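You operate a simulated robot arm through the tools that you are given. There is no shell and no other tool. Be economical: measure what you need, move in short steps, check, and stop when the job is done.

You run a simulated robot arm. Do the job below in one go: nothing can be reset, and whatever is moved stays where it is left.

JOB
Wipe the sawdust off the sideboard, stand the candlestick there and fit the blue candle.
Fine: the rag goes back.

The check looks at the end state, three seconds after you hand in, the way a careful person would. Anything else that was tipped, shoved, dropped, spilled or broken makes it a failure.

ROBOT AND FRAMES
A 7-joint arm with a two-finger parallel gripper, fixed in place. Base frame: the origin is at the foot of the arm, x ahead of it, y to its left, z up; the work surface is at about z = 0.85. Readings come in m, degrees, newtons and seconds.
With the tool pointing down near the work surface it reaches from about 0.22 to 0.74 m from the base axis. Its first joint turns from -166.0 to 166.0 degrees. Payload 1.57 kg.
Tool frame: the origin (TCP) lies between the finger pads and is the grasp point; the fingertips stand 0.03 m ahead of it; z points along the fingers, y is the line along which they close. The gripper opens to 0.11 m. The fingers are 0.024 m wide and 0.012 m thick; the gripper's body (0.048 by 0.112 m) begins 0.078 m behind the TCP.
Orientation is that of the tool frame in the base frame, as a unit quaternion [x, y, z, w]. With the fingers straight down and closing along the base's y, the tool's x points along the base's -x, its y along +y and its z along -z.

CONTROLS
- The arm moves only by the tool step_arm. Its arguments are lists of equal length, an entry for each row: "delta_pos": the shift along the tool's x, y, z in m, a list of three; "turn": the turn, a rotation vector about the tool's x, y, z in degrees, a list of three; "hand": the gripper command, from -1 (shut) to 1 (fully open), values between in proportion. In form: {"delta_pos": [[x, y, z], ...], "turn": [[rx, ry, rz], ...], "hand": [hand, ...]}. A call has 1 to 8 rows; each row is the pose to reach, as a shift and turn from the pose commanded when the call began, along the tool's axes at that moment. Each row takes 0.2 s and may step no farther than 0.05 m and 8.6 degrees from the row before; otherwise, or with a gripper value out of range, the whole call is refused. A pose out of reach is approached as far as the arm can. The call stops where the force on the tool passes 40 N (or 10 N more than at its start, if that is more) or the arm is blocked; 0.2 s more then pass. Each finger travels about 0.045 m/s and halts on what it meets, pressing with about 24 N; the grip force reading is that of the motor and also rises with nothing between the fingers. The clock runs only during rows and for 0.2 s after the last one: add rows that repeat a pose to give the fingers time. The reply holds the time, the measured pose of the TCP, the force on the tool along the base axes, the opening and the grip force, in the units named above and with some noise.
- Cameras (640 x 400 px; columns grow to the right, rows downward): "scene" is fixed at [0.3991, -0.6513, 1.4477]; the picture's right is [0.99, -0.14, 0.00], its down [-0.07, -0.46, -0.89] and it looks along [0.13, 0.88, -0.46] (base axes); focal length 318 px, centre (320, 200). "wrist" rides on the gripper at [-0.036, 0, -0.08] in the tool frame; the picture's right is [0.00, -1.00, 0.00], its down [0.97, 0.00, -0.24] and it looks along [0.24, 0.00, 0.97] (tool axes); focal length 218 px, centre (320, 200).
- get_image(camera): a new picture of that camera. It takes no simulated time.
- raise_lower(by): slides the trunk up (or, below 0, down) by that many m; the arm rides with it, the base frame stays. It gives what a move gives, with no picture.
- point_at(camera, pixels): for up to 12 pixels [column, row] of the newest picture of that camera ("zoom" is the newest enlarged one), the place [x, y, z] in the base frame of the surface seen there, good to about 0.003 m. It takes no simulated time.
- enlarge(camera, box): a new picture of the part [left, top, right, bottom] of that camera's present view, enlarged. It takes no simulated time.
- sign_off(): hands the job in; it is judged then, once.

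Work in short steps. Measure before you move; look again where a grasp or a placing could have gone wrong, and mend it. You have 80 turns and 38 pictures in all, those below and enlarged ones among them. Open the gripper and draw the arm clear of the work before you hand the job in, unless the task says otherwise; then end with one line.

The tools are called after "Call:" as name(argument=value, ...) on one line, values as JSON. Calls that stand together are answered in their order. step_arm: Moves the arm, as the interface text tells. Its arguments: {"type":"object","properties":{"delta_pos":{"type":"array","items":{"type":"array","items":{"type":"number"}}},"turn":{"type":"array","items":{"type":"array","items":{"type":"number"}}},"hand":{"type":"array","items":{"type":"number"}}},"required":["delta_pos","turn","hand"]} The other tools are called the same way: raise_lower (by) slides the trunk up or down; get_image (camera) takes a picture; point_at (camera, pixels) gives the place of the surface under pixels of a picture; enlarge (camera, box) takes an enlarged picture of a part of a camera's view; sign_off () hands the job in.

At the start:

```text
time_s: 0.0
position: [0.3384, 0.3534, 1.1627]
tcp_rot: [0.0, 1.0, 0.0, 0.0]
ft_force: [-0.7, -0.5, -0.2]
gripper_width: 0.1098
grasp_force: 0.0
trunk travel left (down, up): [-0.525, 0.065]
```

scene: 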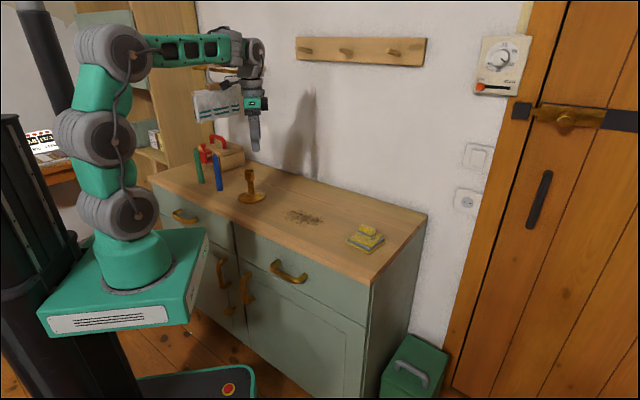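
wrist: 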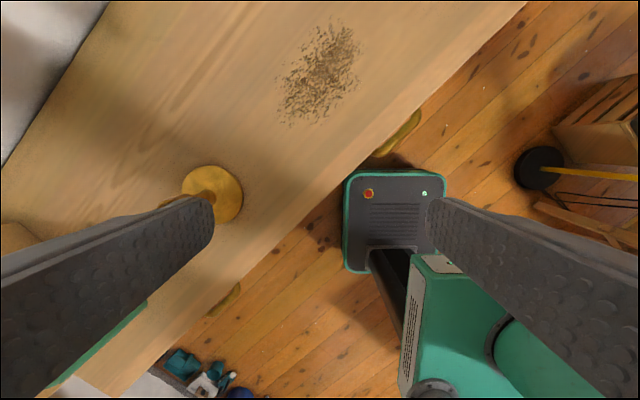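

The scene shows the candles near (205,170), the candlestick at (250,190), sawdust at (303,217) and the rag at (367,238). I enlarge the sideboard to measure them.

Call:
enlarge(camera="scene", box=[150, 120, 290, 220])

Call:
enlarge(camera="scene", box=[270, 180, 430, 280])

```text
4.00 times, centred on (220, 170) of scene
```

zoom: 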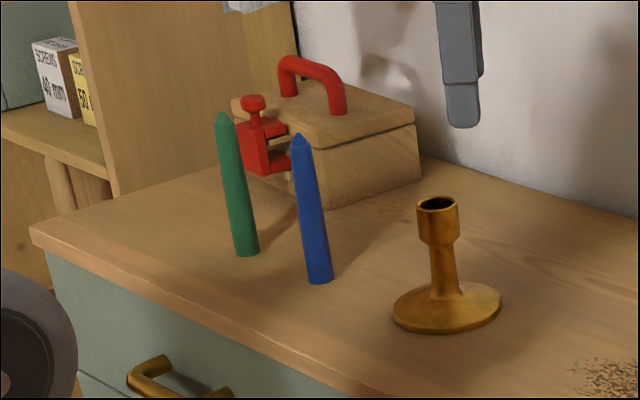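

```text
4.00 times, centred on (350, 230) of scene
```

zoom: 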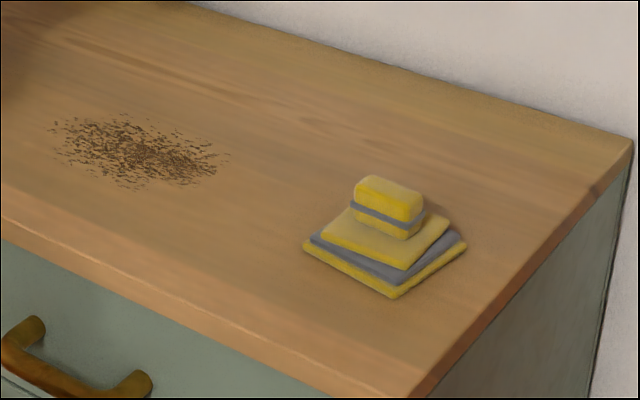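

I measure the sawdust extent and the rag in this zoom, and the holder, candles and table edges in the scene picture.

Call:
point_at(camera="zoom", pixels=[[50, 125], [125, 115], [225, 160], [130, 190], [205, 185], [305, 248], [395, 296], [466, 243], [390, 185], [385, 205], [356, 182], [422, 210]])

Call:
point_at(camera="scene", pixels=[[196, 149], [199, 170], [202, 183], [215, 154], [218, 175], [220, 190], [249, 171], [250, 185], [251, 199], [236, 196], [265, 195], [230, 158]])

```text
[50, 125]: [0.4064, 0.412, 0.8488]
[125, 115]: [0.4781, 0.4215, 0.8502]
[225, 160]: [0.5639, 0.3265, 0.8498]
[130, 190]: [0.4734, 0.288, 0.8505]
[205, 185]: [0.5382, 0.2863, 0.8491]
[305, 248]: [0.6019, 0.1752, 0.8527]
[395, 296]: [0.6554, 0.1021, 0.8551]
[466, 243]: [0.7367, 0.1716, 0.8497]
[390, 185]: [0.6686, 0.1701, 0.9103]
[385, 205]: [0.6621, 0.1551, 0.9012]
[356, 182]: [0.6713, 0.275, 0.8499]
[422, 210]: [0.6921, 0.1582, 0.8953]
```

```text
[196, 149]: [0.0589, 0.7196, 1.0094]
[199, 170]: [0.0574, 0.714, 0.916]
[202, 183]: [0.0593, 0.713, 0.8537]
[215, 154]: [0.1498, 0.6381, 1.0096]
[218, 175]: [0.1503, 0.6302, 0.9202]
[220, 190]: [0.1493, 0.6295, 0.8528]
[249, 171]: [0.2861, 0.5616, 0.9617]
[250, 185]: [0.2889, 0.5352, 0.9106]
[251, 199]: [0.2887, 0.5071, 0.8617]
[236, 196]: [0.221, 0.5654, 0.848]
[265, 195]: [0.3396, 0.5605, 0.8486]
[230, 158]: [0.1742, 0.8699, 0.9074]
```

The rag has a grip block on top around (0.67,0.165,0.91). I move over it at a safe height to see it from above.

Call:
step_arm(delta_pos=[[-0.035, -0.022, 0.012], [-0.07, -0.045, 0.024], [-0.105, -0.068, 0.036], [-0.14, -0.09, 0.048], [-0.175, -0.112, 0.06], [-0.21, -0.135, 0.07], [-0.245, -0.158, 0.08], [-0.28, -0.18, 0.08]], turn=[[0, 0, 0], [0, 0, 0], [0, 0, 0], [0, 0, 0], [0, 0, 0], [0, 0, 0], [0, 0, 0], [0, 0, 0]], hand=[1, 1, 1, 1, 1, 1, 1, 1])

Call:
get_image(camera="wrist")

```text
time_s: 1.8
position: [0.6225, 0.169, 1.0811]
tcp_rot: [-0.001, 1.0, 0.001, 0.0]
ft_force: [0.5, -1.1, -0.4]
gripper_width: 0.1098
grasp_force: 0.2
trunk travel left (down, up): [-0.525, 0.065]
```

```text
33 pictures are left
```

wrist: 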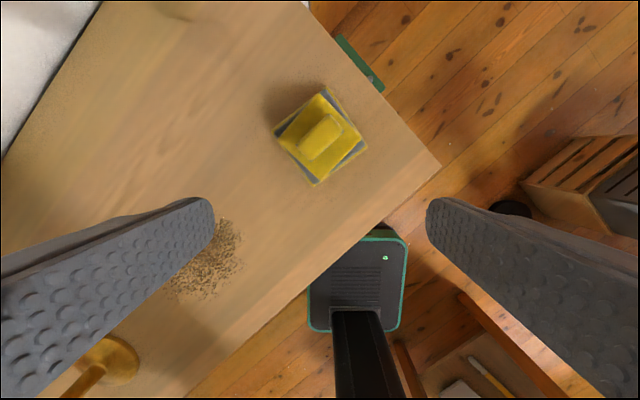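

The rag sits at (320,138) in the wrist view. I enlarge and measure its corners, the grip, and the sideboard edges.

Call:
enlarge(camera="wrist", box=[240, 80, 400, 180])

Call:
point_at(camera="wrist", pixels=[[438, 166], [310, 10], [200, 385], [5, 165], [95, 10], [175, 290], [215, 222], [238, 262], [195, 298], [240, 240]])

```text
4.00 times, centred on (320, 130) of wrist
```

zoom: 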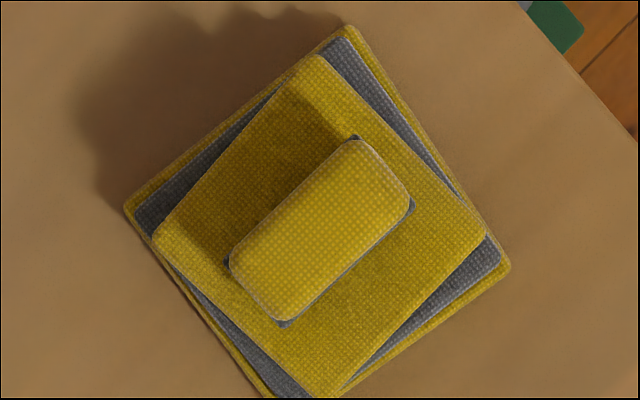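

```text
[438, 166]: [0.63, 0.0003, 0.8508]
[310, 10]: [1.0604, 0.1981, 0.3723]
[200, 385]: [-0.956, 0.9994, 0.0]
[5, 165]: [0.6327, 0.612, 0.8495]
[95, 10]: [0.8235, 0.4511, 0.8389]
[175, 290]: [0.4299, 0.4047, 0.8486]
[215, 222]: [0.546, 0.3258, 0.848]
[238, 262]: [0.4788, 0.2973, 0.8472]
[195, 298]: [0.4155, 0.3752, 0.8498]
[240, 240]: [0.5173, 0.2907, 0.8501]
```

Now the grip block corners and rag corners in the zoom.

Call:
point_at(camera="zoom", pixels=[[320, 230], [355, 148], [402, 205], [282, 312], [238, 258], [345, 32], [130, 207], [505, 268], [380, 172], [260, 290], [420, 240]])

Call:
point_at(camera="wrist", pixels=[[300, 310], [250, 355], [300, 5], [380, 80], [320, 184]])

```text
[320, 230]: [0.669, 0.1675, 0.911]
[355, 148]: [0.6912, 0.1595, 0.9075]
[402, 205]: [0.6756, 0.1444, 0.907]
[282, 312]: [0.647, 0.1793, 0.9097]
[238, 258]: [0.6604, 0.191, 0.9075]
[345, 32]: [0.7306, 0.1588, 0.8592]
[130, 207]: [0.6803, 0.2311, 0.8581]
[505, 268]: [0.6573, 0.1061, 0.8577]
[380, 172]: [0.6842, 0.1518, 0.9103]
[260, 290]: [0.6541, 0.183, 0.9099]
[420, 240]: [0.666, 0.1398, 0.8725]
```

```text
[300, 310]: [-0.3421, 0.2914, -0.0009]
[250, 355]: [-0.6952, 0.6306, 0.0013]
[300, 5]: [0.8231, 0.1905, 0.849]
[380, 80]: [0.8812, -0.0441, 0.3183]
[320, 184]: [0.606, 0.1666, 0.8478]
```

The grip's long axis runs along (0.7,-0.7), so I turn 45° about the tool's z, centre over (0.669,0.1675) and go part-way down.

Call:
step_arm(delta_pos=[[-0.008, 0, 0.015], [-0.016, -0.001, 0.03], [-0.024, -0.001, 0.045], [-0.032, -0.002, 0.06], [-0.04, -0.002, 0.075], [-0.047, -0.003, 0.09], [-0.047, -0.003, 0.09]], turn=[[0, 0, 7.5], [0, 0, 15], [0, 0, 22.5], [0, 0, 30], [0, 0, 37.5], [0, 0, 45], [0, 0, 45]], hand=[1, 1, 1, 1, 1, 1, 1])

Call:
get_image(camera="wrist")

```text
time_s: 3.4
position: [0.667, 0.1711, 0.9932]
tcp_rot: [0.384, 0.923, 0.0, 0.0]
ft_force: [-1.0, -0.8, 0.4]
gripper_width: 0.1101
grasp_force: 0.0
trunk travel left (down, up): [-0.525, 0.065]
```

```text
31 pictures are left
```

wrist: 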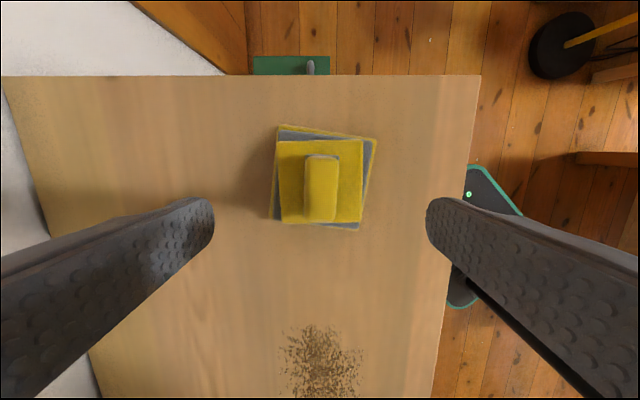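

The grip is aligned with the fingers at (320,188). I descend 0.085 m with a 4 mm correction, then close in the next call.

Call:
step_arm(delta_pos=[[-0.004, 0, 0.025], [-0.004, 0, 0.05], [-0.004, 0, 0.07], [-0.004, 0, 0.084], [-0.004, 0, 0.084]], turn=[[0, 0, 0], [0, 0, 0], [0, 0, 0], [0, 0, 0], [0, 0, 0]], hand=[1, 1, 1, 1, 1])

Call:
step_arm(delta_pos=[[0, 0, 0], [0, 0, 0], [0, 0, 0], [0, 0, 0], [0, 0, 0], [0, 0, 0], [0, 0, 0], [0, 0, 0]], turn=[[0, 0, 0], [0, 0, 0], [0, 0, 0], [0, 0, 0], [0, 0, 0], [0, 0, 0], [0, 0, 0], [0, 0, 0]], hand=[-1, -1, -1, -1, -1, -1, -1, -1])

Call:
step_arm(delta_pos=[[0, 0, 0], [0, 0, 0], [0, 0, 0]], turn=[[0, 0, 0], [0, 0, 0], [0, 0, 0]], hand=[-1, -1, -1])

```text
time_s: 4.6
position: [0.6689, 0.1689, 0.9067]
tcp_rot: [0.383, 0.924, -0.001, 0.0]
ft_force: [-0.5, 0.2, -0.7]
gripper_width: 0.1101
grasp_force: 0.2
trunk travel left (down, up): [-0.525, 0.065]
```

```text
time_s: 6.4
position: [0.6682, 0.168, 0.9065]
tcp_rot: [0.382, 0.924, 0.0, 0.0]
ft_force: [0.3, -0.4, 0.5]
gripper_width: 0.0344
grasp_force: 24.0
trunk travel left (down, up): [-0.525, 0.065]
```

```text
time_s: 7.2
position: [0.668, 0.1687, 0.9063]
tcp_rot: [0.382, 0.924, 0.0, 0.0]
ft_force: [0.8, 0.8, 0.3]
gripper_width: 0.034
grasp_force: 24.0
trunk travel left (down, up): [-0.525, 0.065]
```

Gripped (0.034 m). I press down 2 mm and slide along the tool's +x (toward the sawdust), shifted slightly to the front, watching the force.

Call:
step_arm(delta_pos=[[0, 0, 0.002], [0.03, -0.01, 0.002], [0.06, -0.02, 0.002], [0.09, -0.027, 0.002], [0.12, -0.027, 0.002]], turn=[[0, 0, 0], [0, 0, 0], [0, 0, 0], [0, 0, 0], [0, 0, 0]], hand=[-1, -1, -1, -1, -1])

```text
time_s: 8.4
position: [0.5644, 0.2327, 0.9067]
tcp_rot: [0.383, 0.924, 0.002, 0.0]
ft_force: [2.0, -1.2, 14.3]
gripper_width: 0.0341
grasp_force: 23.8
trunk travel left (down, up): [-0.525, 0.065]
```

Pressing at 14 N. I continue the pass across the sawdust to u≈+0.03, stopping short of the candlestick.

Call:
step_arm(delta_pos=[[0.033, 0, 0], [0.066, 0, 0], [0.1, 0, 0], [0.133, 0, 0], [0.166, 0, 0], [0.2, 0, 0], [0.233, 0, 0], [0.26, 0, 0]], turn=[[0, 0, 0], [0, 0, 0], [0, 0, 0], [0, 0, 0], [0, 0, 0], [0, 0, 0], [0, 0, 0], [0, 0, 0]], hand=[-1, -1, -1, -1, -1, -1, -1, -1])

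Call:
enlarge(camera="scene", box=[220, 150, 420, 275])

```text
time_s: 10.2
position: [0.3806, 0.414, 0.9085]
tcp_rot: [0.383, 0.924, -0.001, 0.0]
ft_force: [0.8, -0.8, 0.6]
gripper_width: 0.0342
grasp_force: 23.9
trunk travel left (down, up): [-0.525, 0.065]
```

```text
3.20 times, centred on (320, 212) of scene
```

zoom: 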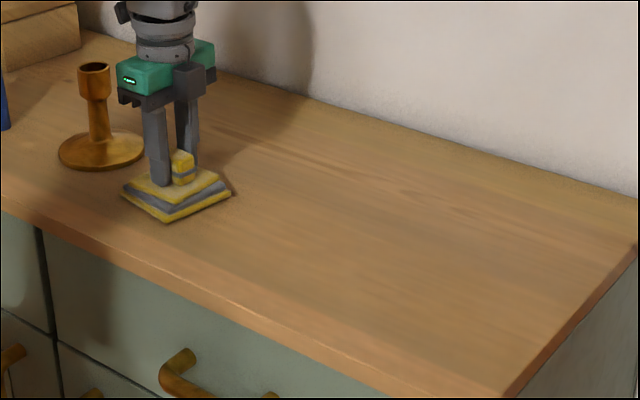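

The sawdust seems gone except possibly under the rag, and contact pressure dropped to about 0. I press 3 mm more and make a return pass 0.048 m further back.

Call:
step_arm(delta_pos=[[0, 0, 0.003], [0, 0.024, 0.003], [0, 0.048, 0.003], [-0.035, 0.048, 0.003], [-0.07, 0.048, 0.003], [-0.105, 0.048, 0.003], [-0.14, 0.048, 0.003]], turn=[[0, 0, 0], [0, 0, 0], [0, 0, 0], [0, 0, 0], [0, 0, 0], [0, 0, 0], [0, 0, 0]], hand=[-1, -1, -1, -1, -1, -1, -1])

Call:
step_arm(delta_pos=[[-0.035, -0.005, 0], [-0.07, -0.01, 0], [-0.105, -0.016, -0.001]], turn=[[0, 0, 0], [0, 0, 0], [0, 0, 0]], hand=[-1, -1, -1])

Call:
enlarge(camera="scene", box=[220, 150, 420, 275])

```text
time_s: 11.8
position: [0.5144, 0.3555, 0.906]
tcp_rot: [0.383, 0.924, 0.005, 0.002]
ft_force: [3.7, -2.6, 10.7]
gripper_width: 0.0341
grasp_force: 23.8
trunk travel left (down, up): [-0.525, 0.065]
stopped in row 7: the force on the tool passed its limit (the readings are from after the stop); the commanded pose is now the measured one
```

```text
time_s: 12.6
position: [0.5755, 0.2723, 0.9065]
tcp_rot: [0.383, 0.924, 0.003, 0.001]
ft_force: [-0.9, 0.7, 13.8]
gripper_width: 0.0342
grasp_force: 24.3
trunk travel left (down, up): [-0.525, 0.065]
```

```text
3.20 times, centred on (320, 212) of scene
```

zoom: 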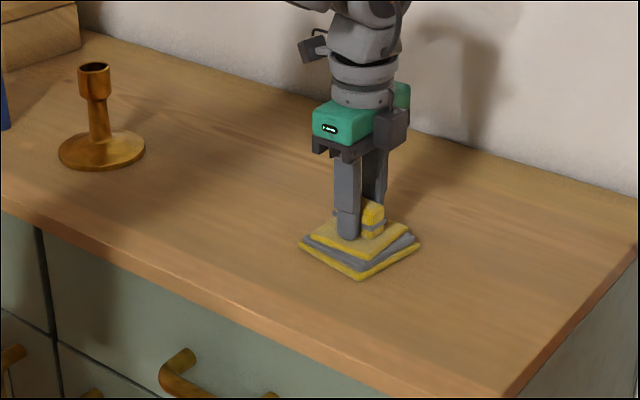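

Surface is clean. I slide the rag back to its original place (0.6685,0.1685) with light pressure.

Call:
step_arm(delta_pos=[[-0.035, -0.002, -0.001], [-0.07, -0.004, -0.001], [-0.105, -0.006, -0.001], [-0.139, -0.007, -0.001], [-0.139, -0.007, -0.001]], turn=[[0, 0, 0], [0, 0, 0], [0, 0, 0], [0, 0, 0], [0, 0, 0]], hand=[-1, -1, -1, -1, -1])

```text
time_s: 13.8
position: [0.6665, 0.1712, 0.9088]
tcp_rot: [0.382, 0.924, 0.003, 0.001]
ft_force: [0.0, -0.2, 0.1]
gripper_width: 0.0344
grasp_force: 23.6
trunk travel left (down, up): [-0.525, 0.065]
```

2–3 mm short and about 2 mm high; I correct, set it down and open.

Call:
step_arm(delta_pos=[[-0.003, 0, 0], [-0.003, 0, 0.002], [-0.003, 0, 0.002], [-0.003, 0, 0.002], [-0.003, 0, 0.002], [-0.003, 0, 0.002], [-0.003, 0, 0.002], [-0.003, 0, 0.002]], turn=[[0, 0, 0], [0, 0, 0], [0, 0, 0], [0, 0, 0], [0, 0, 0], [0, 0, 0], [0, 0, 0], [0, 0, 0]], hand=[-1, -1, -1, 0.6, 0.6, 0.6, 0.6, 0.6])

Call:
step_arm(delta_pos=[[0, 0, -0.02], [0, 0, -0.06], [0, 0, -0.1], [0, 0, -0.14], [0, 0, -0.18], [0, 0, -0.18]], turn=[[0, 0, 0], [0, 0, 0], [0, 0, 0], [0, 0, 0], [0, 0, 0], [0, 0, 0]], hand=[0.6, 0.6, 0.6, 0.6, 0.6, 0.6])

Call:
get_image(camera="scene")

Call:
get_image(camera="wrist")

```text
time_s: 15.6
position: [0.6708, 0.166, 0.9046]
tcp_rot: [0.383, 0.924, 0.002, 0.001]
ft_force: [-0.4, 0.0, 1.3]
gripper_width: 0.0879
grasp_force: 0.2
trunk travel left (down, up): [-0.525, 0.065]
```

```text
time_s: 17.0
position: [0.6668, 0.1683, 1.0853]
tcp_rot: [0.383, 0.924, 0.003, 0.001]
ft_force: [0.0, 1.3, 0.4]
gripper_width: 0.0881
grasp_force: 0.1
trunk travel left (down, up): [-0.525, 0.065]
```

```text
28 pictures are left
```

scene: 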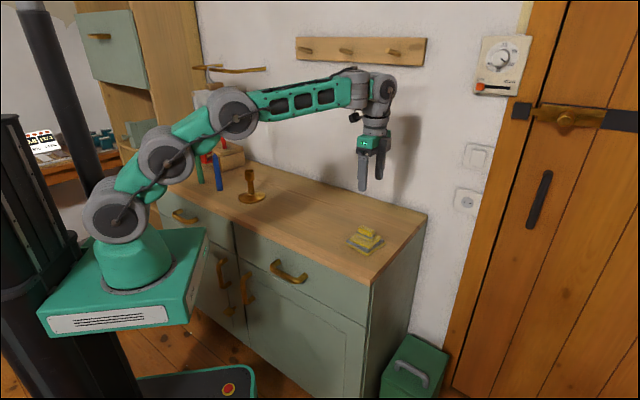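

```text
27 pictures are left
```

wrist: 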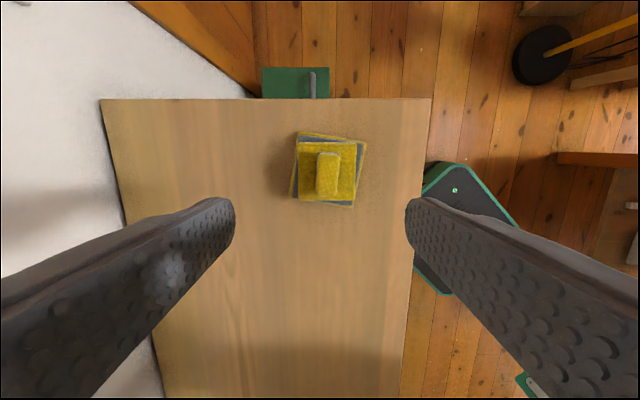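

Rag is back and the sawdust is gone. Now I travel along the tool's +x at z≈1.085 to above the candlestick (0.285,0.545).

Call:
step_arm(delta_pos=[[0.045, 0, 0], [0.09, 0, 0], [0.135, 0, 0], [0.18, 0, 0], [0.225, 0, 0], [0.27, 0, 0], [0.315, 0, 0], [0.36, 0, 0]], turn=[[0, 0, 0], [0, 0, 0], [0, 0, 0], [0, 0, 0], [0, 0, 0], [0, 0, 0], [0, 0, 0], [0, 0, 0]], hand=[0.6, 0.6, 0.6, 0.6, 0.6, 0.6, 0.6, 0.6])

Call:
step_arm(delta_pos=[[0.045, 0, 0], [0.09, 0, 0], [0.135, 0, 0], [0.15, 0, 0], [0.15, 0, 0]], turn=[[0, 0, 0], [0, 0, 0], [0, 0, 0], [0, 0, 0], [0, 0, 0]], hand=[0.6, 0.6, 0.6, 0.6, 0.6])

Call:
get_image(camera="wrist")

```text
time_s: 18.8
position: [0.4176, 0.4183, 1.086]
tcp_rot: [0.382, 0.924, 0.002, 0.001]
ft_force: [-0.1, 0.6, 0.0]
gripper_width: 0.088
grasp_force: 0.0
trunk travel left (down, up): [-0.525, 0.065]
```

```text
time_s: 20.0
position: [0.308, 0.526, 1.0866]
tcp_rot: [0.383, 0.924, 0.003, 0.001]
ft_force: [0.2, -0.3, -0.1]
gripper_width: 0.0879
grasp_force: 0.1
trunk travel left (down, up): [-0.525, 0.065]
```

```text
26 pictures are left
```

wrist: 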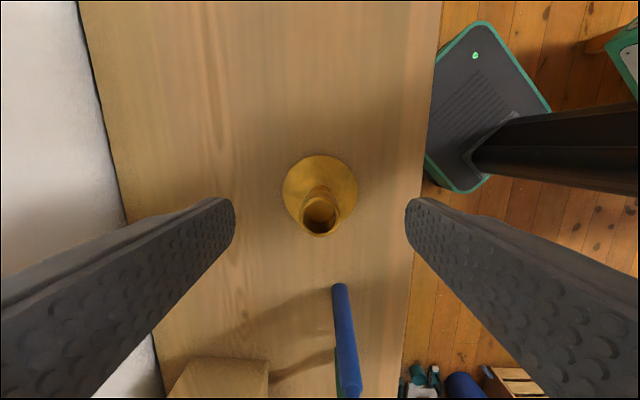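

The candlestick cup is at (320,215). I enlarge to locate its rim precisely and the candle top.

Call:
enlarge(camera="wrist", box=[240, 145, 400, 245])

Call:
point_at(camera="wrist", pixels=[[340, 290], [345, 330], [355, 385], [284, 185], [357, 185], [320, 155]])

```text
4.00 times, centred on (320, 195) of wrist
```

zoom: 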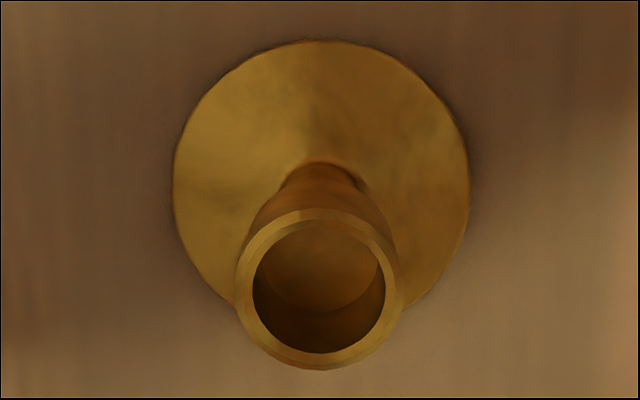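

```text
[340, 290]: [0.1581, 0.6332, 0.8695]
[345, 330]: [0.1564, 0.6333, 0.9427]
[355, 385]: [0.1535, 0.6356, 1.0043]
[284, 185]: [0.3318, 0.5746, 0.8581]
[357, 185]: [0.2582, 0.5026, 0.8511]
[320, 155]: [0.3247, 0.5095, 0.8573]
```

Call:
point_at(camera="zoom", pixels=[[317, 361], [244, 282], [391, 282], [318, 217], [190, 190], [465, 190], [320, 50], [330, 270], [320, 320], [320, 180]])

```text
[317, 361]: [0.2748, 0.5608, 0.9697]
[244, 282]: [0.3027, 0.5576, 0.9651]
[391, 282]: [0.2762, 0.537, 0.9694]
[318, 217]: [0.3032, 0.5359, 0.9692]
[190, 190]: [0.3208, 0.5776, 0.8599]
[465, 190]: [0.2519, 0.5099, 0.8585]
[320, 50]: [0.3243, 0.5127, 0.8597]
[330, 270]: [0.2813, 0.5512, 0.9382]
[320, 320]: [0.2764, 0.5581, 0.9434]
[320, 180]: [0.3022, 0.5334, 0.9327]
```

Rim centre is about (0.2885,0.548), top z 0.969. I align over it, descend to TCP z≈0.945 and close on the cup.

Call:
step_arm(delta_pos=[[0.029, 0.002, 0.01], [0.029, 0.002, 0.05], [0.029, 0.002, 0.09], [0.029, 0.002, 0.125], [0.029, 0.002, 0.142], [0.029, 0.002, 0.142]], turn=[[0, 0, 0], [0, 0, 0], [0, 0, 0], [0, 0, 0], [0, 0, 0], [0, 0, 0]], hand=[0.6, 0.6, 0.6, 0.6, 0.6, 0.6])

Call:
step_arm(delta_pos=[[0, 0, 0], [0, 0, 0], [0, 0, 0], [0, 0, 0], [0, 0, 0], [0, 0, 0], [0, 0, 0]], turn=[[0, 0, 0], [0, 0, 0], [0, 0, 0], [0, 0, 0], [0, 0, 0], [0, 0, 0], [0, 0, 0]], hand=[-1, -1, -1, -1, -1, -1, -1])

```text
time_s: 21.4
position: [0.2904, 0.5488, 0.9413]
tcp_rot: [0.384, 0.923, 0.002, 0.001]
ft_force: [-0.2, 0.4, 0.3]
gripper_width: 0.0882
grasp_force: 0.1
trunk travel left (down, up): [-0.525, 0.065]
```

```text
time_s: 23.0
position: [0.2901, 0.5485, 0.9404]
tcp_rot: [0.383, 0.924, 0.002, 0.001]
ft_force: [-1.5, -1.3, -0.3]
gripper_width: 0.0408
grasp_force: 23.9
trunk travel left (down, up): [-0.525, 0.065]
```

Gripped at 0.041 m. I lift 4 cm and carry toward the wiped spot centre (0.474,0.356).

Call:
step_arm(delta_pos=[[0, 0, -0.02], [0, 0, -0.04], [-0.04, -0.001, -0.04], [-0.08, -0.002, -0.04], [-0.12, -0.003, -0.04], [-0.16, -0.004, -0.04], [-0.2, -0.005, -0.04], [-0.235, -0.006, -0.04]], turn=[[0, 0, 0], [0, 0, 0], [0, 0, 0], [0, 0, 0], [0, 0, 0], [0, 0, 0], [0, 0, 0], [0, 0, 0]], hand=[-1, -1, -1, -1, -1, -1, -1, -1])

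Call:
step_arm(delta_pos=[[-0.031, 0, 0], [-0.031, 0, 0.02], [-0.031, 0, 0.033], [-0.031, 0, 0.037], [-0.031, 0, 0.037]], turn=[[0, 0, 0], [0, 0, 0], [0, 0, 0], [0, 0, 0], [0, 0, 0]], hand=[-1, -1, -1, -1, -1])

Call:
enlarge(camera="scene", box=[220, 130, 420, 255])

```text
time_s: 24.8
position: [0.455, 0.375, 0.9822]
tcp_rot: [0.382, 0.924, 0.003, 0.001]
ft_force: [0.1, -0.4, -5.7]
gripper_width: 0.0409
grasp_force: 23.6
trunk travel left (down, up): [-0.525, 0.065]
```

```text
time_s: 26.0
position: [0.4741, 0.3554, 0.9451]
tcp_rot: [0.382, 0.924, 0.002, 0.001]
ft_force: [-0.2, 0.3, -6.3]
gripper_width: 0.0408
grasp_force: 24.1
trunk travel left (down, up): [-0.525, 0.065]
```

```text
3.20 times, centred on (320, 192) of scene
```

zoom: 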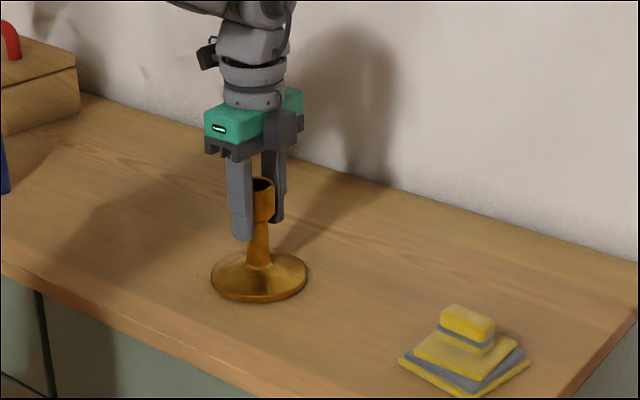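

It's held 6 N of weight, so still ~4 mm up. I lower until the weight comes off.

Call:
step_arm(delta_pos=[[0, 0, 0.002], [0, 0, 0.0035], [0, 0, 0.0045], [0, 0, 0.0045]], turn=[[0, 0, 0], [0, 0, 0], [0, 0, 0], [0, 0, 0]], hand=[-1, -1, -1, -1])

```text
time_s: 27.0
position: [0.4758, 0.357, 0.9423]
tcp_rot: [0.383, 0.924, 0.002, 0.001]
ft_force: [0.0, 1.3, -2.6]
gripper_width: 0.0404
grasp_force: 23.8
trunk travel left (down, up): [-0.525, 0.065]
```

Weight is partly off; I lower 1 mm more, then open and rise.

Call:
step_arm(delta_pos=[[0, 0, 0.001], [0, 0, 0.001], [0, 0, 0.001], [0, 0, 0.001], [0, 0, 0.001], [0, 0, 0.001], [0, 0, 0.001]], turn=[[0, 0, 0], [0, 0, 0], [0, 0, 0], [0, 0, 0], [0, 0, 0], [0, 0, 0], [0, 0, 0]], hand=[-1, -1, 0.6, 0.6, 0.6, 0.6, 0.6])

Call:
step_arm(delta_pos=[[0, 0, -0.03], [0, 0, -0.07], [0, 0, -0.11], [0, 0, -0.14], [0, 0, -0.14]], turn=[[0, 0, 0], [0, 0, 0], [0, 0, 0], [0, 0, 0], [0, 0, 0]], hand=[0.6, 0.6, 0.6, 0.6, 0.6])

Call:
enlarge(camera="wrist", box=[240, 145, 400, 245])

```text
time_s: 28.6
position: [0.4737, 0.3566, 0.9404]
tcp_rot: [0.382, 0.924, 0.002, 0.001]
ft_force: [-0.5, 0.1, 0.5]
gripper_width: 0.088
grasp_force: 0.1
trunk travel left (down, up): [-0.525, 0.065]
```

```text
time_s: 29.8
position: [0.4743, 0.3548, 1.0805]
tcp_rot: [0.383, 0.924, 0.003, 0.001]
ft_force: [0.4, 0.2, -0.4]
gripper_width: 0.0881
grasp_force: 0.2
trunk travel left (down, up): [-0.525, 0.065]
```

```text
4.00 times, centred on (320, 195) of wrist
```

zoom: 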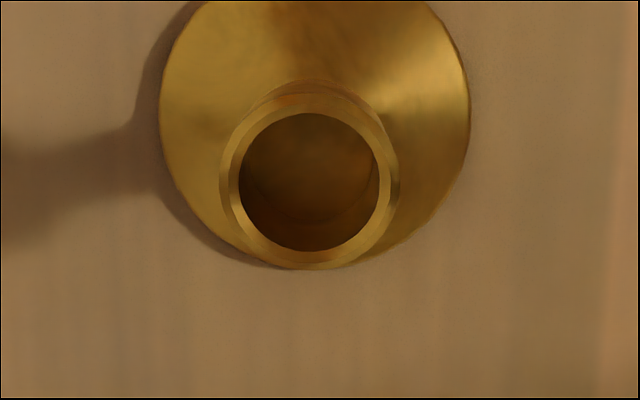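

The candlestick stands upright on the wiped spot. I measure its rim and then move toward the blue candle.

Call:
point_at(camera="zoom", pixels=[[309, 259], [230, 185], [389, 185], [309, 105], [309, 170], [309, 230], [290, 190], [330, 190]])

Call:
step_arm(delta_pos=[[0.02, 0, -0.04], [0.06, 0, -0.06], [0.1, -0.01, -0.06], [0.145, -0.02, -0.06], [0.19, -0.03, -0.06], [0.235, -0.03, -0.06], [0.28, -0.03, -0.06], [0.32, -0.03, -0.06]], turn=[[0, 0, 0], [0, 0, 0], [0, 0, 0], [0, 0, 0], [0, 0, 0], [0, 0, 0], [0, 0, 0], [0, 0, 0]], hand=[0.6, 0.6, 0.6, 0.6, 0.6, 0.6, 0.6, 0.6])

Call:
get_image(camera="wrist")

Call:
enlarge(camera="scene", box=[160, 120, 288, 200])

```text
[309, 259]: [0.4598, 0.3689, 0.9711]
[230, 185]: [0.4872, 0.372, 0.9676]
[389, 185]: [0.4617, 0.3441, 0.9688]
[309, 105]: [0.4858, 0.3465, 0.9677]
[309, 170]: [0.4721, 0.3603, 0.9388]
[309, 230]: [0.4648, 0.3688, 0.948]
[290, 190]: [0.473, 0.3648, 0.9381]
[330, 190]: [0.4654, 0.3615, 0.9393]
```

```text
time_s: 31.6
position: [0.2257, 0.5616, 1.1348]
tcp_rot: [0.382, 0.924, 0.002, 0.001]
ft_force: [0.2, -0.6, 0.4]
gripper_width: 0.0879
grasp_force: 0.1
trunk travel left (down, up): [-0.525, 0.065]
```

```text
22 pictures are left
```

wrist: 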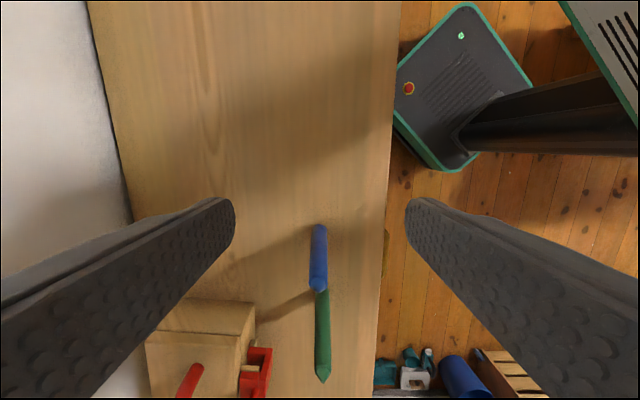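

```text
5.00 times, centred on (224, 160) of scene
```

zoom: 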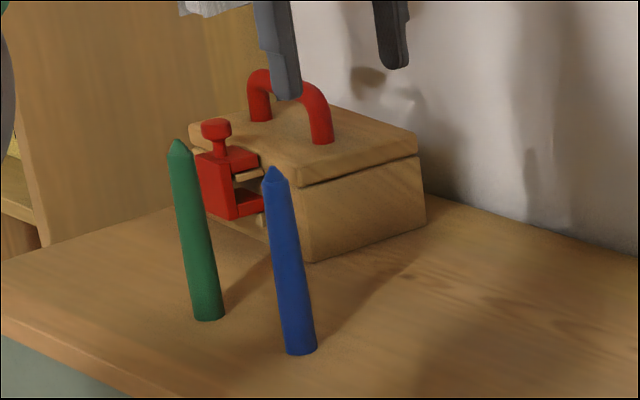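

Rim centre is ≈(0.4736,0.3579), socket floor ≈0.938. Now I measure the candle, clamp and box corner in this zoom and wrist picture.

Call:
point_at(camera="zoom", pixels=[[273, 168], [276, 185], [281, 220], [289, 280], [300, 350], [285, 320], [315, 320], [180, 145], [240, 200], [262, 210], [255, 160], [310, 255]])

Call:
point_at(camera="wrist", pixels=[[318, 285], [318, 270], [319, 230], [312, 280], [326, 280], [322, 378], [270, 350], [258, 370], [255, 303], [245, 338], [319, 250]])

```text
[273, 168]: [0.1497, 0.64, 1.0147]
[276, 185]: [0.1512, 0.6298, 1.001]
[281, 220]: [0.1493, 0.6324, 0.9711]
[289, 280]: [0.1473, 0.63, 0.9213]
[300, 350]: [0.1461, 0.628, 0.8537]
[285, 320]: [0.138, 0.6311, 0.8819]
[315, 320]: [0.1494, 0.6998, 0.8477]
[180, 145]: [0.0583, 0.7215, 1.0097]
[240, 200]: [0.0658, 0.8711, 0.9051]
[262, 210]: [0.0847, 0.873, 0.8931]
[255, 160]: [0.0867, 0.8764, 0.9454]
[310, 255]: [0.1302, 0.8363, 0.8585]
```

```text
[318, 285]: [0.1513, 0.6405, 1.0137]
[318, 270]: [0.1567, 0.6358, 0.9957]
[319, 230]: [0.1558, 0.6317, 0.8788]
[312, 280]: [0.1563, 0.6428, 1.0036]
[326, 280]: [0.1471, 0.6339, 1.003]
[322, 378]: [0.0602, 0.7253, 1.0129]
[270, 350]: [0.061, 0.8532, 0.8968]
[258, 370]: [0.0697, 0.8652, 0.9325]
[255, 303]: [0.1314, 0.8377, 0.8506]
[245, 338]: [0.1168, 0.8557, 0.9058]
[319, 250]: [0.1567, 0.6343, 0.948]
```

Candle axis ≈(0.1495,0.640), tip z 1.015, well clear of clamp and green candle. I move above it and check alignment.

Call:
step_arm(delta_pos=[[0.04, 0, 0], [0.08, 0.001, 0], [0.109, 0.001, 0], [0.109, 0.001, 0], [0.109, 0.001, 0]], turn=[[0, 0, 0], [0, 0, 0], [0, 0, 0], [0, 0, 0], [0, 0, 0]], hand=[0.6, 0.6, 0.6, 0.6, 0.6])

Call:
enlarge(camera="wrist", box=[240, 150, 400, 250])

```text
time_s: 32.8
position: [0.1478, 0.6326, 1.136]
tcp_rot: [0.383, 0.924, 0.001, 0.001]
ft_force: [0.3, -0.8, 0.6]
gripper_width: 0.0879
grasp_force: 0.0
out of reach, approached as far as the arm can: row 3, 4, 5
trunk travel left (down, up): [-0.525, 0.065]
```

```text
4.00 times, centred on (320, 200) of wrist
```

zoom: 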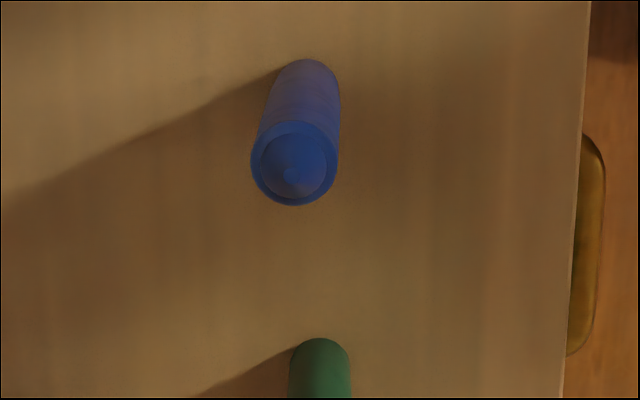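

The arm is ~7 mm short at this height; the candle tip sits at tool offset ≈(0.006,0.006). I descend first with that correction, stopping just above the candle height to verify reach.

Call:
step_arm(delta_pos=[[0, 0.003, 0.03], [0.003, 0.006, 0.06], [0.006, 0.006, 0.08], [0.006, 0.006, 0.08]], turn=[[0, 0, 0], [0, 0, 0], [0, 0, 0], [0, 0, 0]], hand=[0.6, 0.6, 0.6, 0.6])

Call:
enlarge(camera="wrist", box=[160, 100, 480, 300])

```text
time_s: 33.8
position: [0.1493, 0.6379, 1.0567]
tcp_rot: [0.383, 0.924, 0.003, 0.001]
ft_force: [0.2, 0.5, -0.5]
gripper_width: 0.0878
grasp_force: 0.2
trunk travel left (down, up): [-0.525, 0.065]
```

```text
2.00 times, centred on (320, 200) of wrist
```

zoom: 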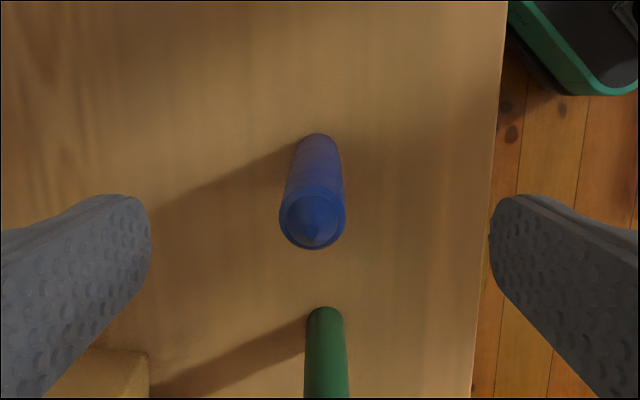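

Candle nearly centred; I adjust (0.004,0.0015), descend to TCP z≈0.955, and close on it.

Call:
step_arm(delta_pos=[[0.004, 0.0015, 0.01], [0.004, 0.0015, 0.04], [0.004, 0.0015, 0.07], [0.004, 0.0015, 0.095], [0.004, 0.0015, 0.101], [0.004, 0.0015, 0.101]], turn=[[0, 0, 0], [0, 0, 0], [0, 0, 0], [0, 0, 0], [0, 0, 0], [0, 0, 0]], hand=[0.6, 0.6, 0.6, 0.6, 0.6, 0.6])

Call:
step_arm(delta_pos=[[0, 0, 0], [0, 0, 0], [0, 0, 0], [0, 0, 0], [0, 0, 0], [0, 0, 0], [0, 0, 0], [0, 0, 0]], turn=[[0, 0, 0], [0, 0, 0], [0, 0, 0], [0, 0, 0], [0, 0, 0], [0, 0, 0], [0, 0, 0], [0, 0, 0]], hand=[-1, -1, -1, -1, -1, -1, -1, -1])

Call:
enlarge(camera="scene", box=[160, 120, 288, 200])

```text
time_s: 35.2
position: [0.1489, 0.6424, 0.9553]
tcp_rot: [0.382, 0.924, 0.003, 0.001]
ft_force: [-0.9, 1.3, -0.2]
gripper_width: 0.0879
grasp_force: 0.0
trunk travel left (down, up): [-0.525, 0.065]
```

```text
time_s: 37.0
position: [0.1477, 0.6436, 0.9553]
tcp_rot: [0.382, 0.924, 0.002, 0.001]
ft_force: [0.1, -0.2, -0.5]
gripper_width: 0.0232
grasp_force: 24.2
trunk travel left (down, up): [-0.525, 0.065]
```

```text
5.00 times, centred on (224, 160) of scene
```

zoom: 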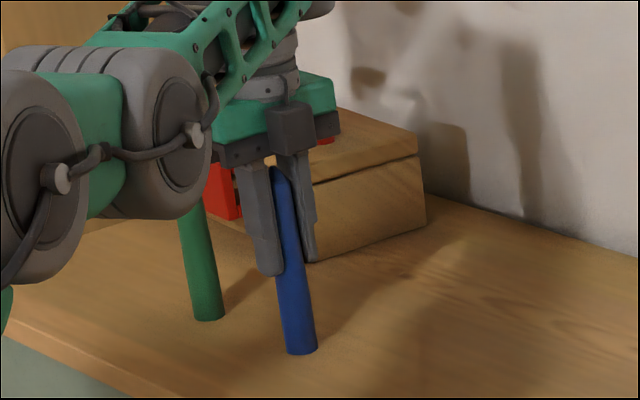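

Candle gripped (0.023 m) and upright. I lift and carry it toward the holder, stopping short and at height where its bottom clears the rim.

Call:
step_arm(delta_pos=[[0, 0, -0.03], [-0.01, 0, -0.07], [-0.04, 0.002, -0.1], [-0.08, 0.006, -0.125], [-0.125, 0.01, -0.145], [-0.17, 0.014, -0.147], [-0.215, 0.018, -0.147], [-0.26, 0.022, -0.147]], turn=[[0, 0, 0], [0, 0, 0], [0, 0, 0], [0, 0, 0], [0, 0, 0], [0, 0, 0], [0, 0, 0], [0, 0, 0]], hand=[-1, -1, -1, -1, -1, -1, -1, -1])

Call:
step_arm(delta_pos=[[-0.04, 0.002, 0], [-0.08, 0.004, 0], [-0.12, 0.005, 0], [-0.15, 0.006, 0], [-0.172, 0.006, 0], [-0.172, 0.006, 0], [-0.172, 0.006, 0]], turn=[[0, 0, 0], [0, 0, 0], [0, 0, 0], [0, 0, 0], [0, 0, 0], [0, 0, 0], [0, 0, 0]], hand=[-1, -1, -1, -1, -1, -1, -1])

Call:
enlarge(camera="scene", box=[240, 120, 368, 200])

Call:
get_image(camera="wrist")

```text
time_s: 38.8
position: [0.344, 0.475, 1.1046]
tcp_rot: [0.383, 0.924, 0.003, 0.001]
ft_force: [0.1, 0.5, -0.6]
gripper_width: 0.0233
grasp_force: 23.8
trunk travel left (down, up): [-0.525, 0.065]
```

```text
time_s: 40.4
position: [0.472, 0.3585, 1.1044]
tcp_rot: [0.383, 0.924, 0.002, 0.002]
ft_force: [-0.3, 0.7, -1.1]
gripper_width: 0.0232
grasp_force: 23.6
trunk travel left (down, up): [-0.525, 0.065]
```

```text
5.00 times, centred on (304, 160) of scene
```

zoom: 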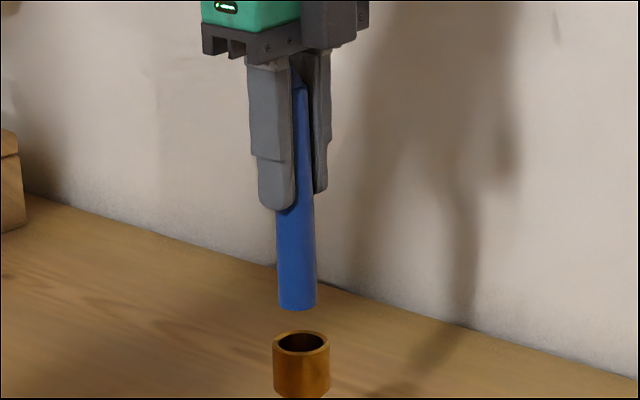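

```text
16 pictures are left
```

wrist: 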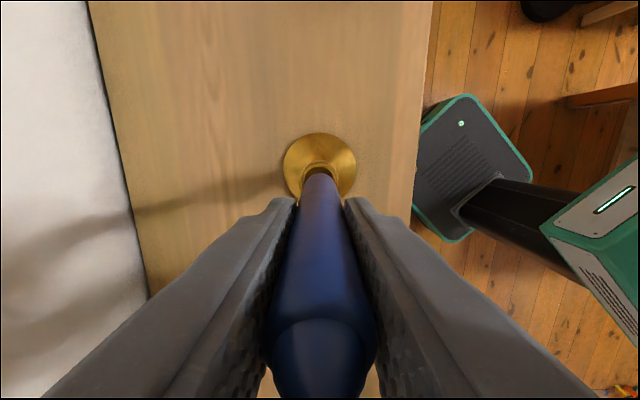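

Candle hangs right above the cup. I compare candle bottom and rim positions with measured points before lowering.

Call:
point_at(camera="zoom", pixels=[[282, 300], [297, 302], [312, 300], [296, 240], [297, 270], [277, 342], [326, 342], [301, 331], [301, 356], [301, 370]])

Call:
enlarge(camera="wrist", box=[256, 120, 384, 200])

```text
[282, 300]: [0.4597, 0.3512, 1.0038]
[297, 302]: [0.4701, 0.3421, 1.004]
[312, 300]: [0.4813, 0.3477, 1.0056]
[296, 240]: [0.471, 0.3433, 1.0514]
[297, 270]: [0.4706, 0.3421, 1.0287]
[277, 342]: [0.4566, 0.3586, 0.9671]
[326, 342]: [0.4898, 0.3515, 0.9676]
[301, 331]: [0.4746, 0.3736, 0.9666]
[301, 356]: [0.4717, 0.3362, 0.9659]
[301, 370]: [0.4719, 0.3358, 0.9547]
```

```text
5.00 times, centred on (320, 160) of wrist
```

zoom: 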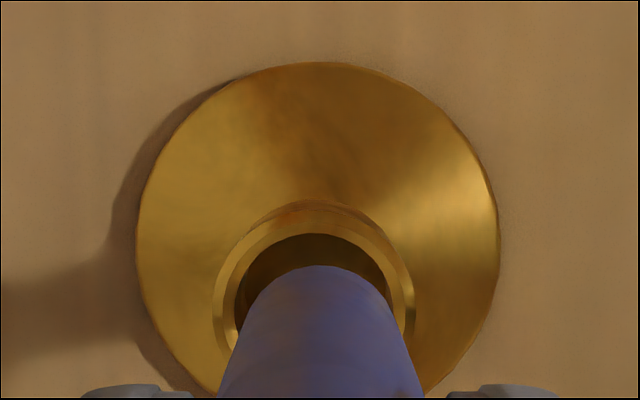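

Both views agree the candle needs ≈2 mm along tool +y. I apply that and lower gently so its bottom just enters the cup.

Call:
step_arm(delta_pos=[[0, 0.002, 0.005], [0, 0.002, 0.018], [0, 0.002, 0.028], [0, 0.002, 0.034], [0, 0.002, 0.039], [0, 0.002, 0.039]], turn=[[0, 0, 0], [0, 0, 0], [0, 0, 0], [0, 0, 0], [0, 0, 0], [0, 0, 0]], hand=[-1, -1, -1, -1, -1, -1])

Call:
enlarge(camera="scene", box=[256, 135, 352, 195])

Call:
enlarge(camera="wrist", box=[256, 140, 384, 220])

```text
time_s: 41.8
position: [0.4742, 0.3597, 1.0679]
tcp_rot: [0.382, 0.924, 0.006, 0.003]
ft_force: [-1.0, -1.2, 23.7]
gripper_width: 0.0237
grasp_force: 23.8
trunk travel left (down, up): [-0.525, 0.065]
```

```text
6.67 times, centred on (304, 165) of scene
```

zoom: 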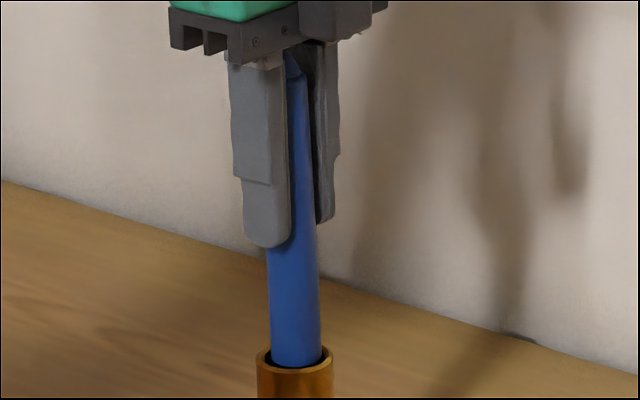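

```text
5.00 times, centred on (320, 180) of wrist
```

zoom: 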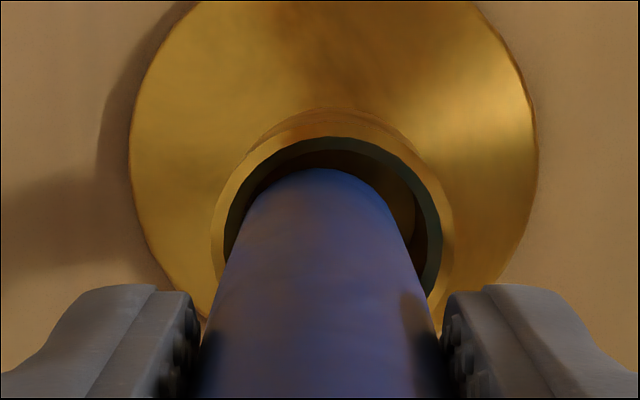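

Upward force is 24 N: the candle is catching the rim, and the wrist view shows it too far toward tool +y and +x. I raise 8 mm, shift back slightly and look again unloaded.

Call:
step_arm(delta_pos=[[0, 0, -0.006], [-0.001, -0.001, -0.008], [-0.001, -0.001, -0.008]], turn=[[0, 0, 0], [0, 0, 0], [0, 0, 0]], hand=[-1, -1, -1])

Call:
enlarge(camera="scene", box=[256, 135, 352, 195])

Call:
enlarge(camera="wrist", box=[256, 140, 384, 220])

```text
time_s: 42.6
position: [0.4734, 0.3592, 1.0713]
tcp_rot: [0.383, 0.924, 0.002, 0.001]
ft_force: [-0.3, -0.1, 0.7]
gripper_width: 0.0233
grasp_force: 23.9
trunk travel left (down, up): [-0.525, 0.065]
```

```text
6.67 times, centred on (304, 165) of scene
```

zoom: 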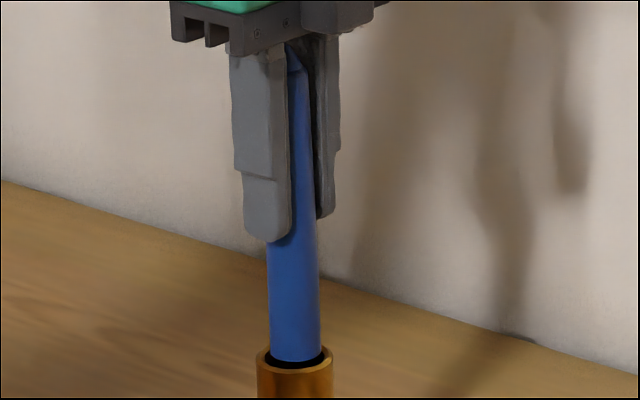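

```text
5.00 times, centred on (320, 180) of wrist
```

zoom: 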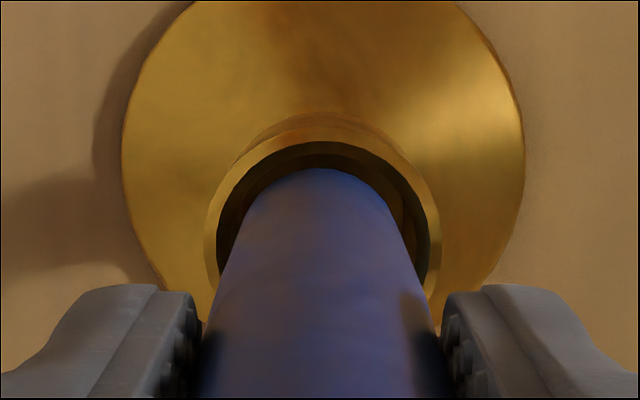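

Unloaded, the candle has slid ~7 mm up in the grip, so its bottom is ~6 mm above the rim and almost centred. I shift (+0.8, −0.5 mm) and lower 11 mm carefully.

Call:
step_arm(delta_pos=[[0.0008, -0.0005, 0.002], [0.0008, -0.0005, 0.005], [0.0008, -0.0005, 0.008], [0.0008, -0.0005, 0.011], [0.0008, -0.0005, 0.011]], turn=[[0, 0, 0], [0, 0, 0], [0, 0, 0], [0, 0, 0], [0, 0, 0]], hand=[-1, -1, -1, -1, -1])

```text
time_s: 43.8
position: [0.4734, 0.3593, 1.0599]
tcp_rot: [0.383, 0.924, 0.002, 0.001]
ft_force: [0.3, -0.7, -0.6]
gripper_width: 0.0233
grasp_force: 23.4
trunk travel left (down, up): [-0.525, 0.065]
```

No contact force, so it is entering. I lower another 18 mm.

Call:
step_arm(delta_pos=[[0, 0, 0.004], [0, 0, 0.008], [0, 0, 0.012], [0, 0, 0.015], [0, 0, 0.018], [0, 0, 0.018]], turn=[[0, 0, 0], [0, 0, 0], [0, 0, 0], [0, 0, 0], [0, 0, 0], [0, 0, 0]], hand=[-1, -1, -1, -1, -1, -1])

Call:
enlarge(camera="scene", box=[240, 130, 368, 210])

```text
time_s: 45.2
position: [0.473, 0.3609, 1.0425]
tcp_rot: [0.383, 0.924, 0.002, 0.001]
ft_force: [0.1, -0.1, -0.2]
gripper_width: 0.0237
grasp_force: 23.9
trunk travel left (down, up): [-0.525, 0.065]
```

```text
5.00 times, centred on (304, 170) of scene
```

zoom: 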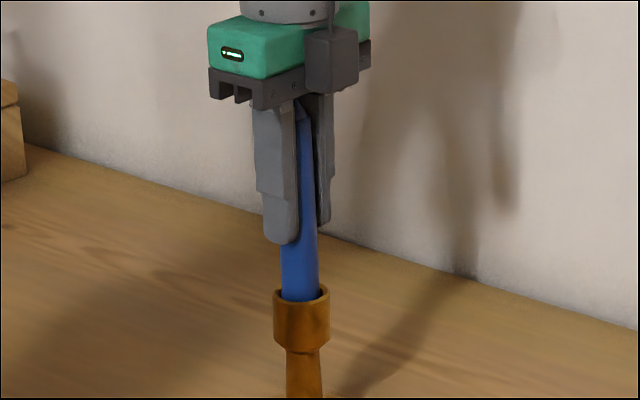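

The candle is inside the cup. I lower ~8 mm more in small steps until it seats.

Call:
step_arm(delta_pos=[[0, 0, 0.002], [0, 0, 0.004], [0, 0, 0.006], [0, 0, 0.006]], turn=[[0, 0, 0], [0, 0, 0], [0, 0, 0], [0, 0, 0]], hand=[-1, -1, -1, -1])

```text
time_s: 46.2
position: [0.4717, 0.36, 1.0376]
tcp_rot: [0.382, 0.924, 0.003, 0.001]
ft_force: [0.3, -0.5, -0.5]
gripper_width: 0.0233
grasp_force: 23.6
trunk travel left (down, up): [-0.525, 0.065]
```

Call:
step_arm(delta_pos=[[0, 0, 0.0015], [0, 0, 0.003], [0, 0, 0.0045], [0, 0, 0.0045]], turn=[[0, 0, 0], [0, 0, 0], [0, 0, 0], [0, 0, 0]], hand=[-1, -1, -1, -1])

```text
time_s: 47.2
position: [0.4728, 0.3589, 1.0357]
tcp_rot: [0.382, 0.924, 0.006, 0.002]
ft_force: [2.4, 5.4, 23.7]
gripper_width: 0.0236
grasp_force: 23.6
trunk travel left (down, up): [-0.525, 0.065]
```

Contact at 24 N: seated. I relieve the pressure by 3 mm of command, then open the fingers.

Call:
step_arm(delta_pos=[[0, 0, -0.0015], [0, 0, -0.003], [0, 0, -0.003], [0, 0, -0.003], [0, 0, -0.003], [0, 0, -0.003], [0, 0, -0.003], [0, 0, -0.003]], turn=[[0, 0, 0], [0, 0, 0], [0, 0, 0], [0, 0, 0], [0, 0, 0], [0, 0, 0], [0, 0, 0], [0, 0, 0]], hand=[-1, -1, -1, 0.5, 0.5, 0.5, 0.5, 0.5])

Call:
enlarge(camera="scene", box=[240, 130, 368, 210])

```text
time_s: 49.0
position: [0.4724, 0.3587, 1.0338]
tcp_rot: [0.382, 0.924, 0.002, 0.002]
ft_force: [0.0, -0.1, -0.2]
gripper_width: 0.0822
grasp_force: 0.1
trunk travel left (down, up): [-0.525, 0.065]
```

```text
5.00 times, centred on (304, 170) of scene
```

zoom: 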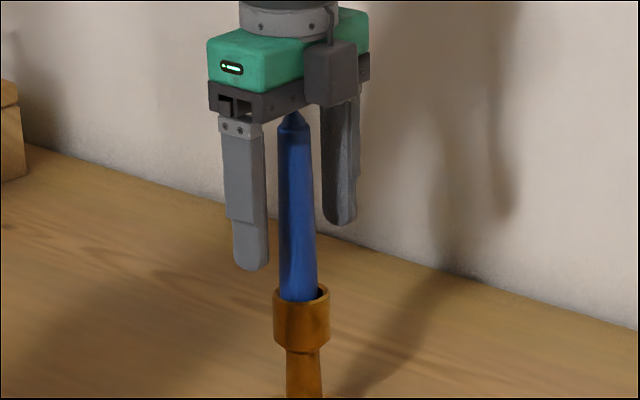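

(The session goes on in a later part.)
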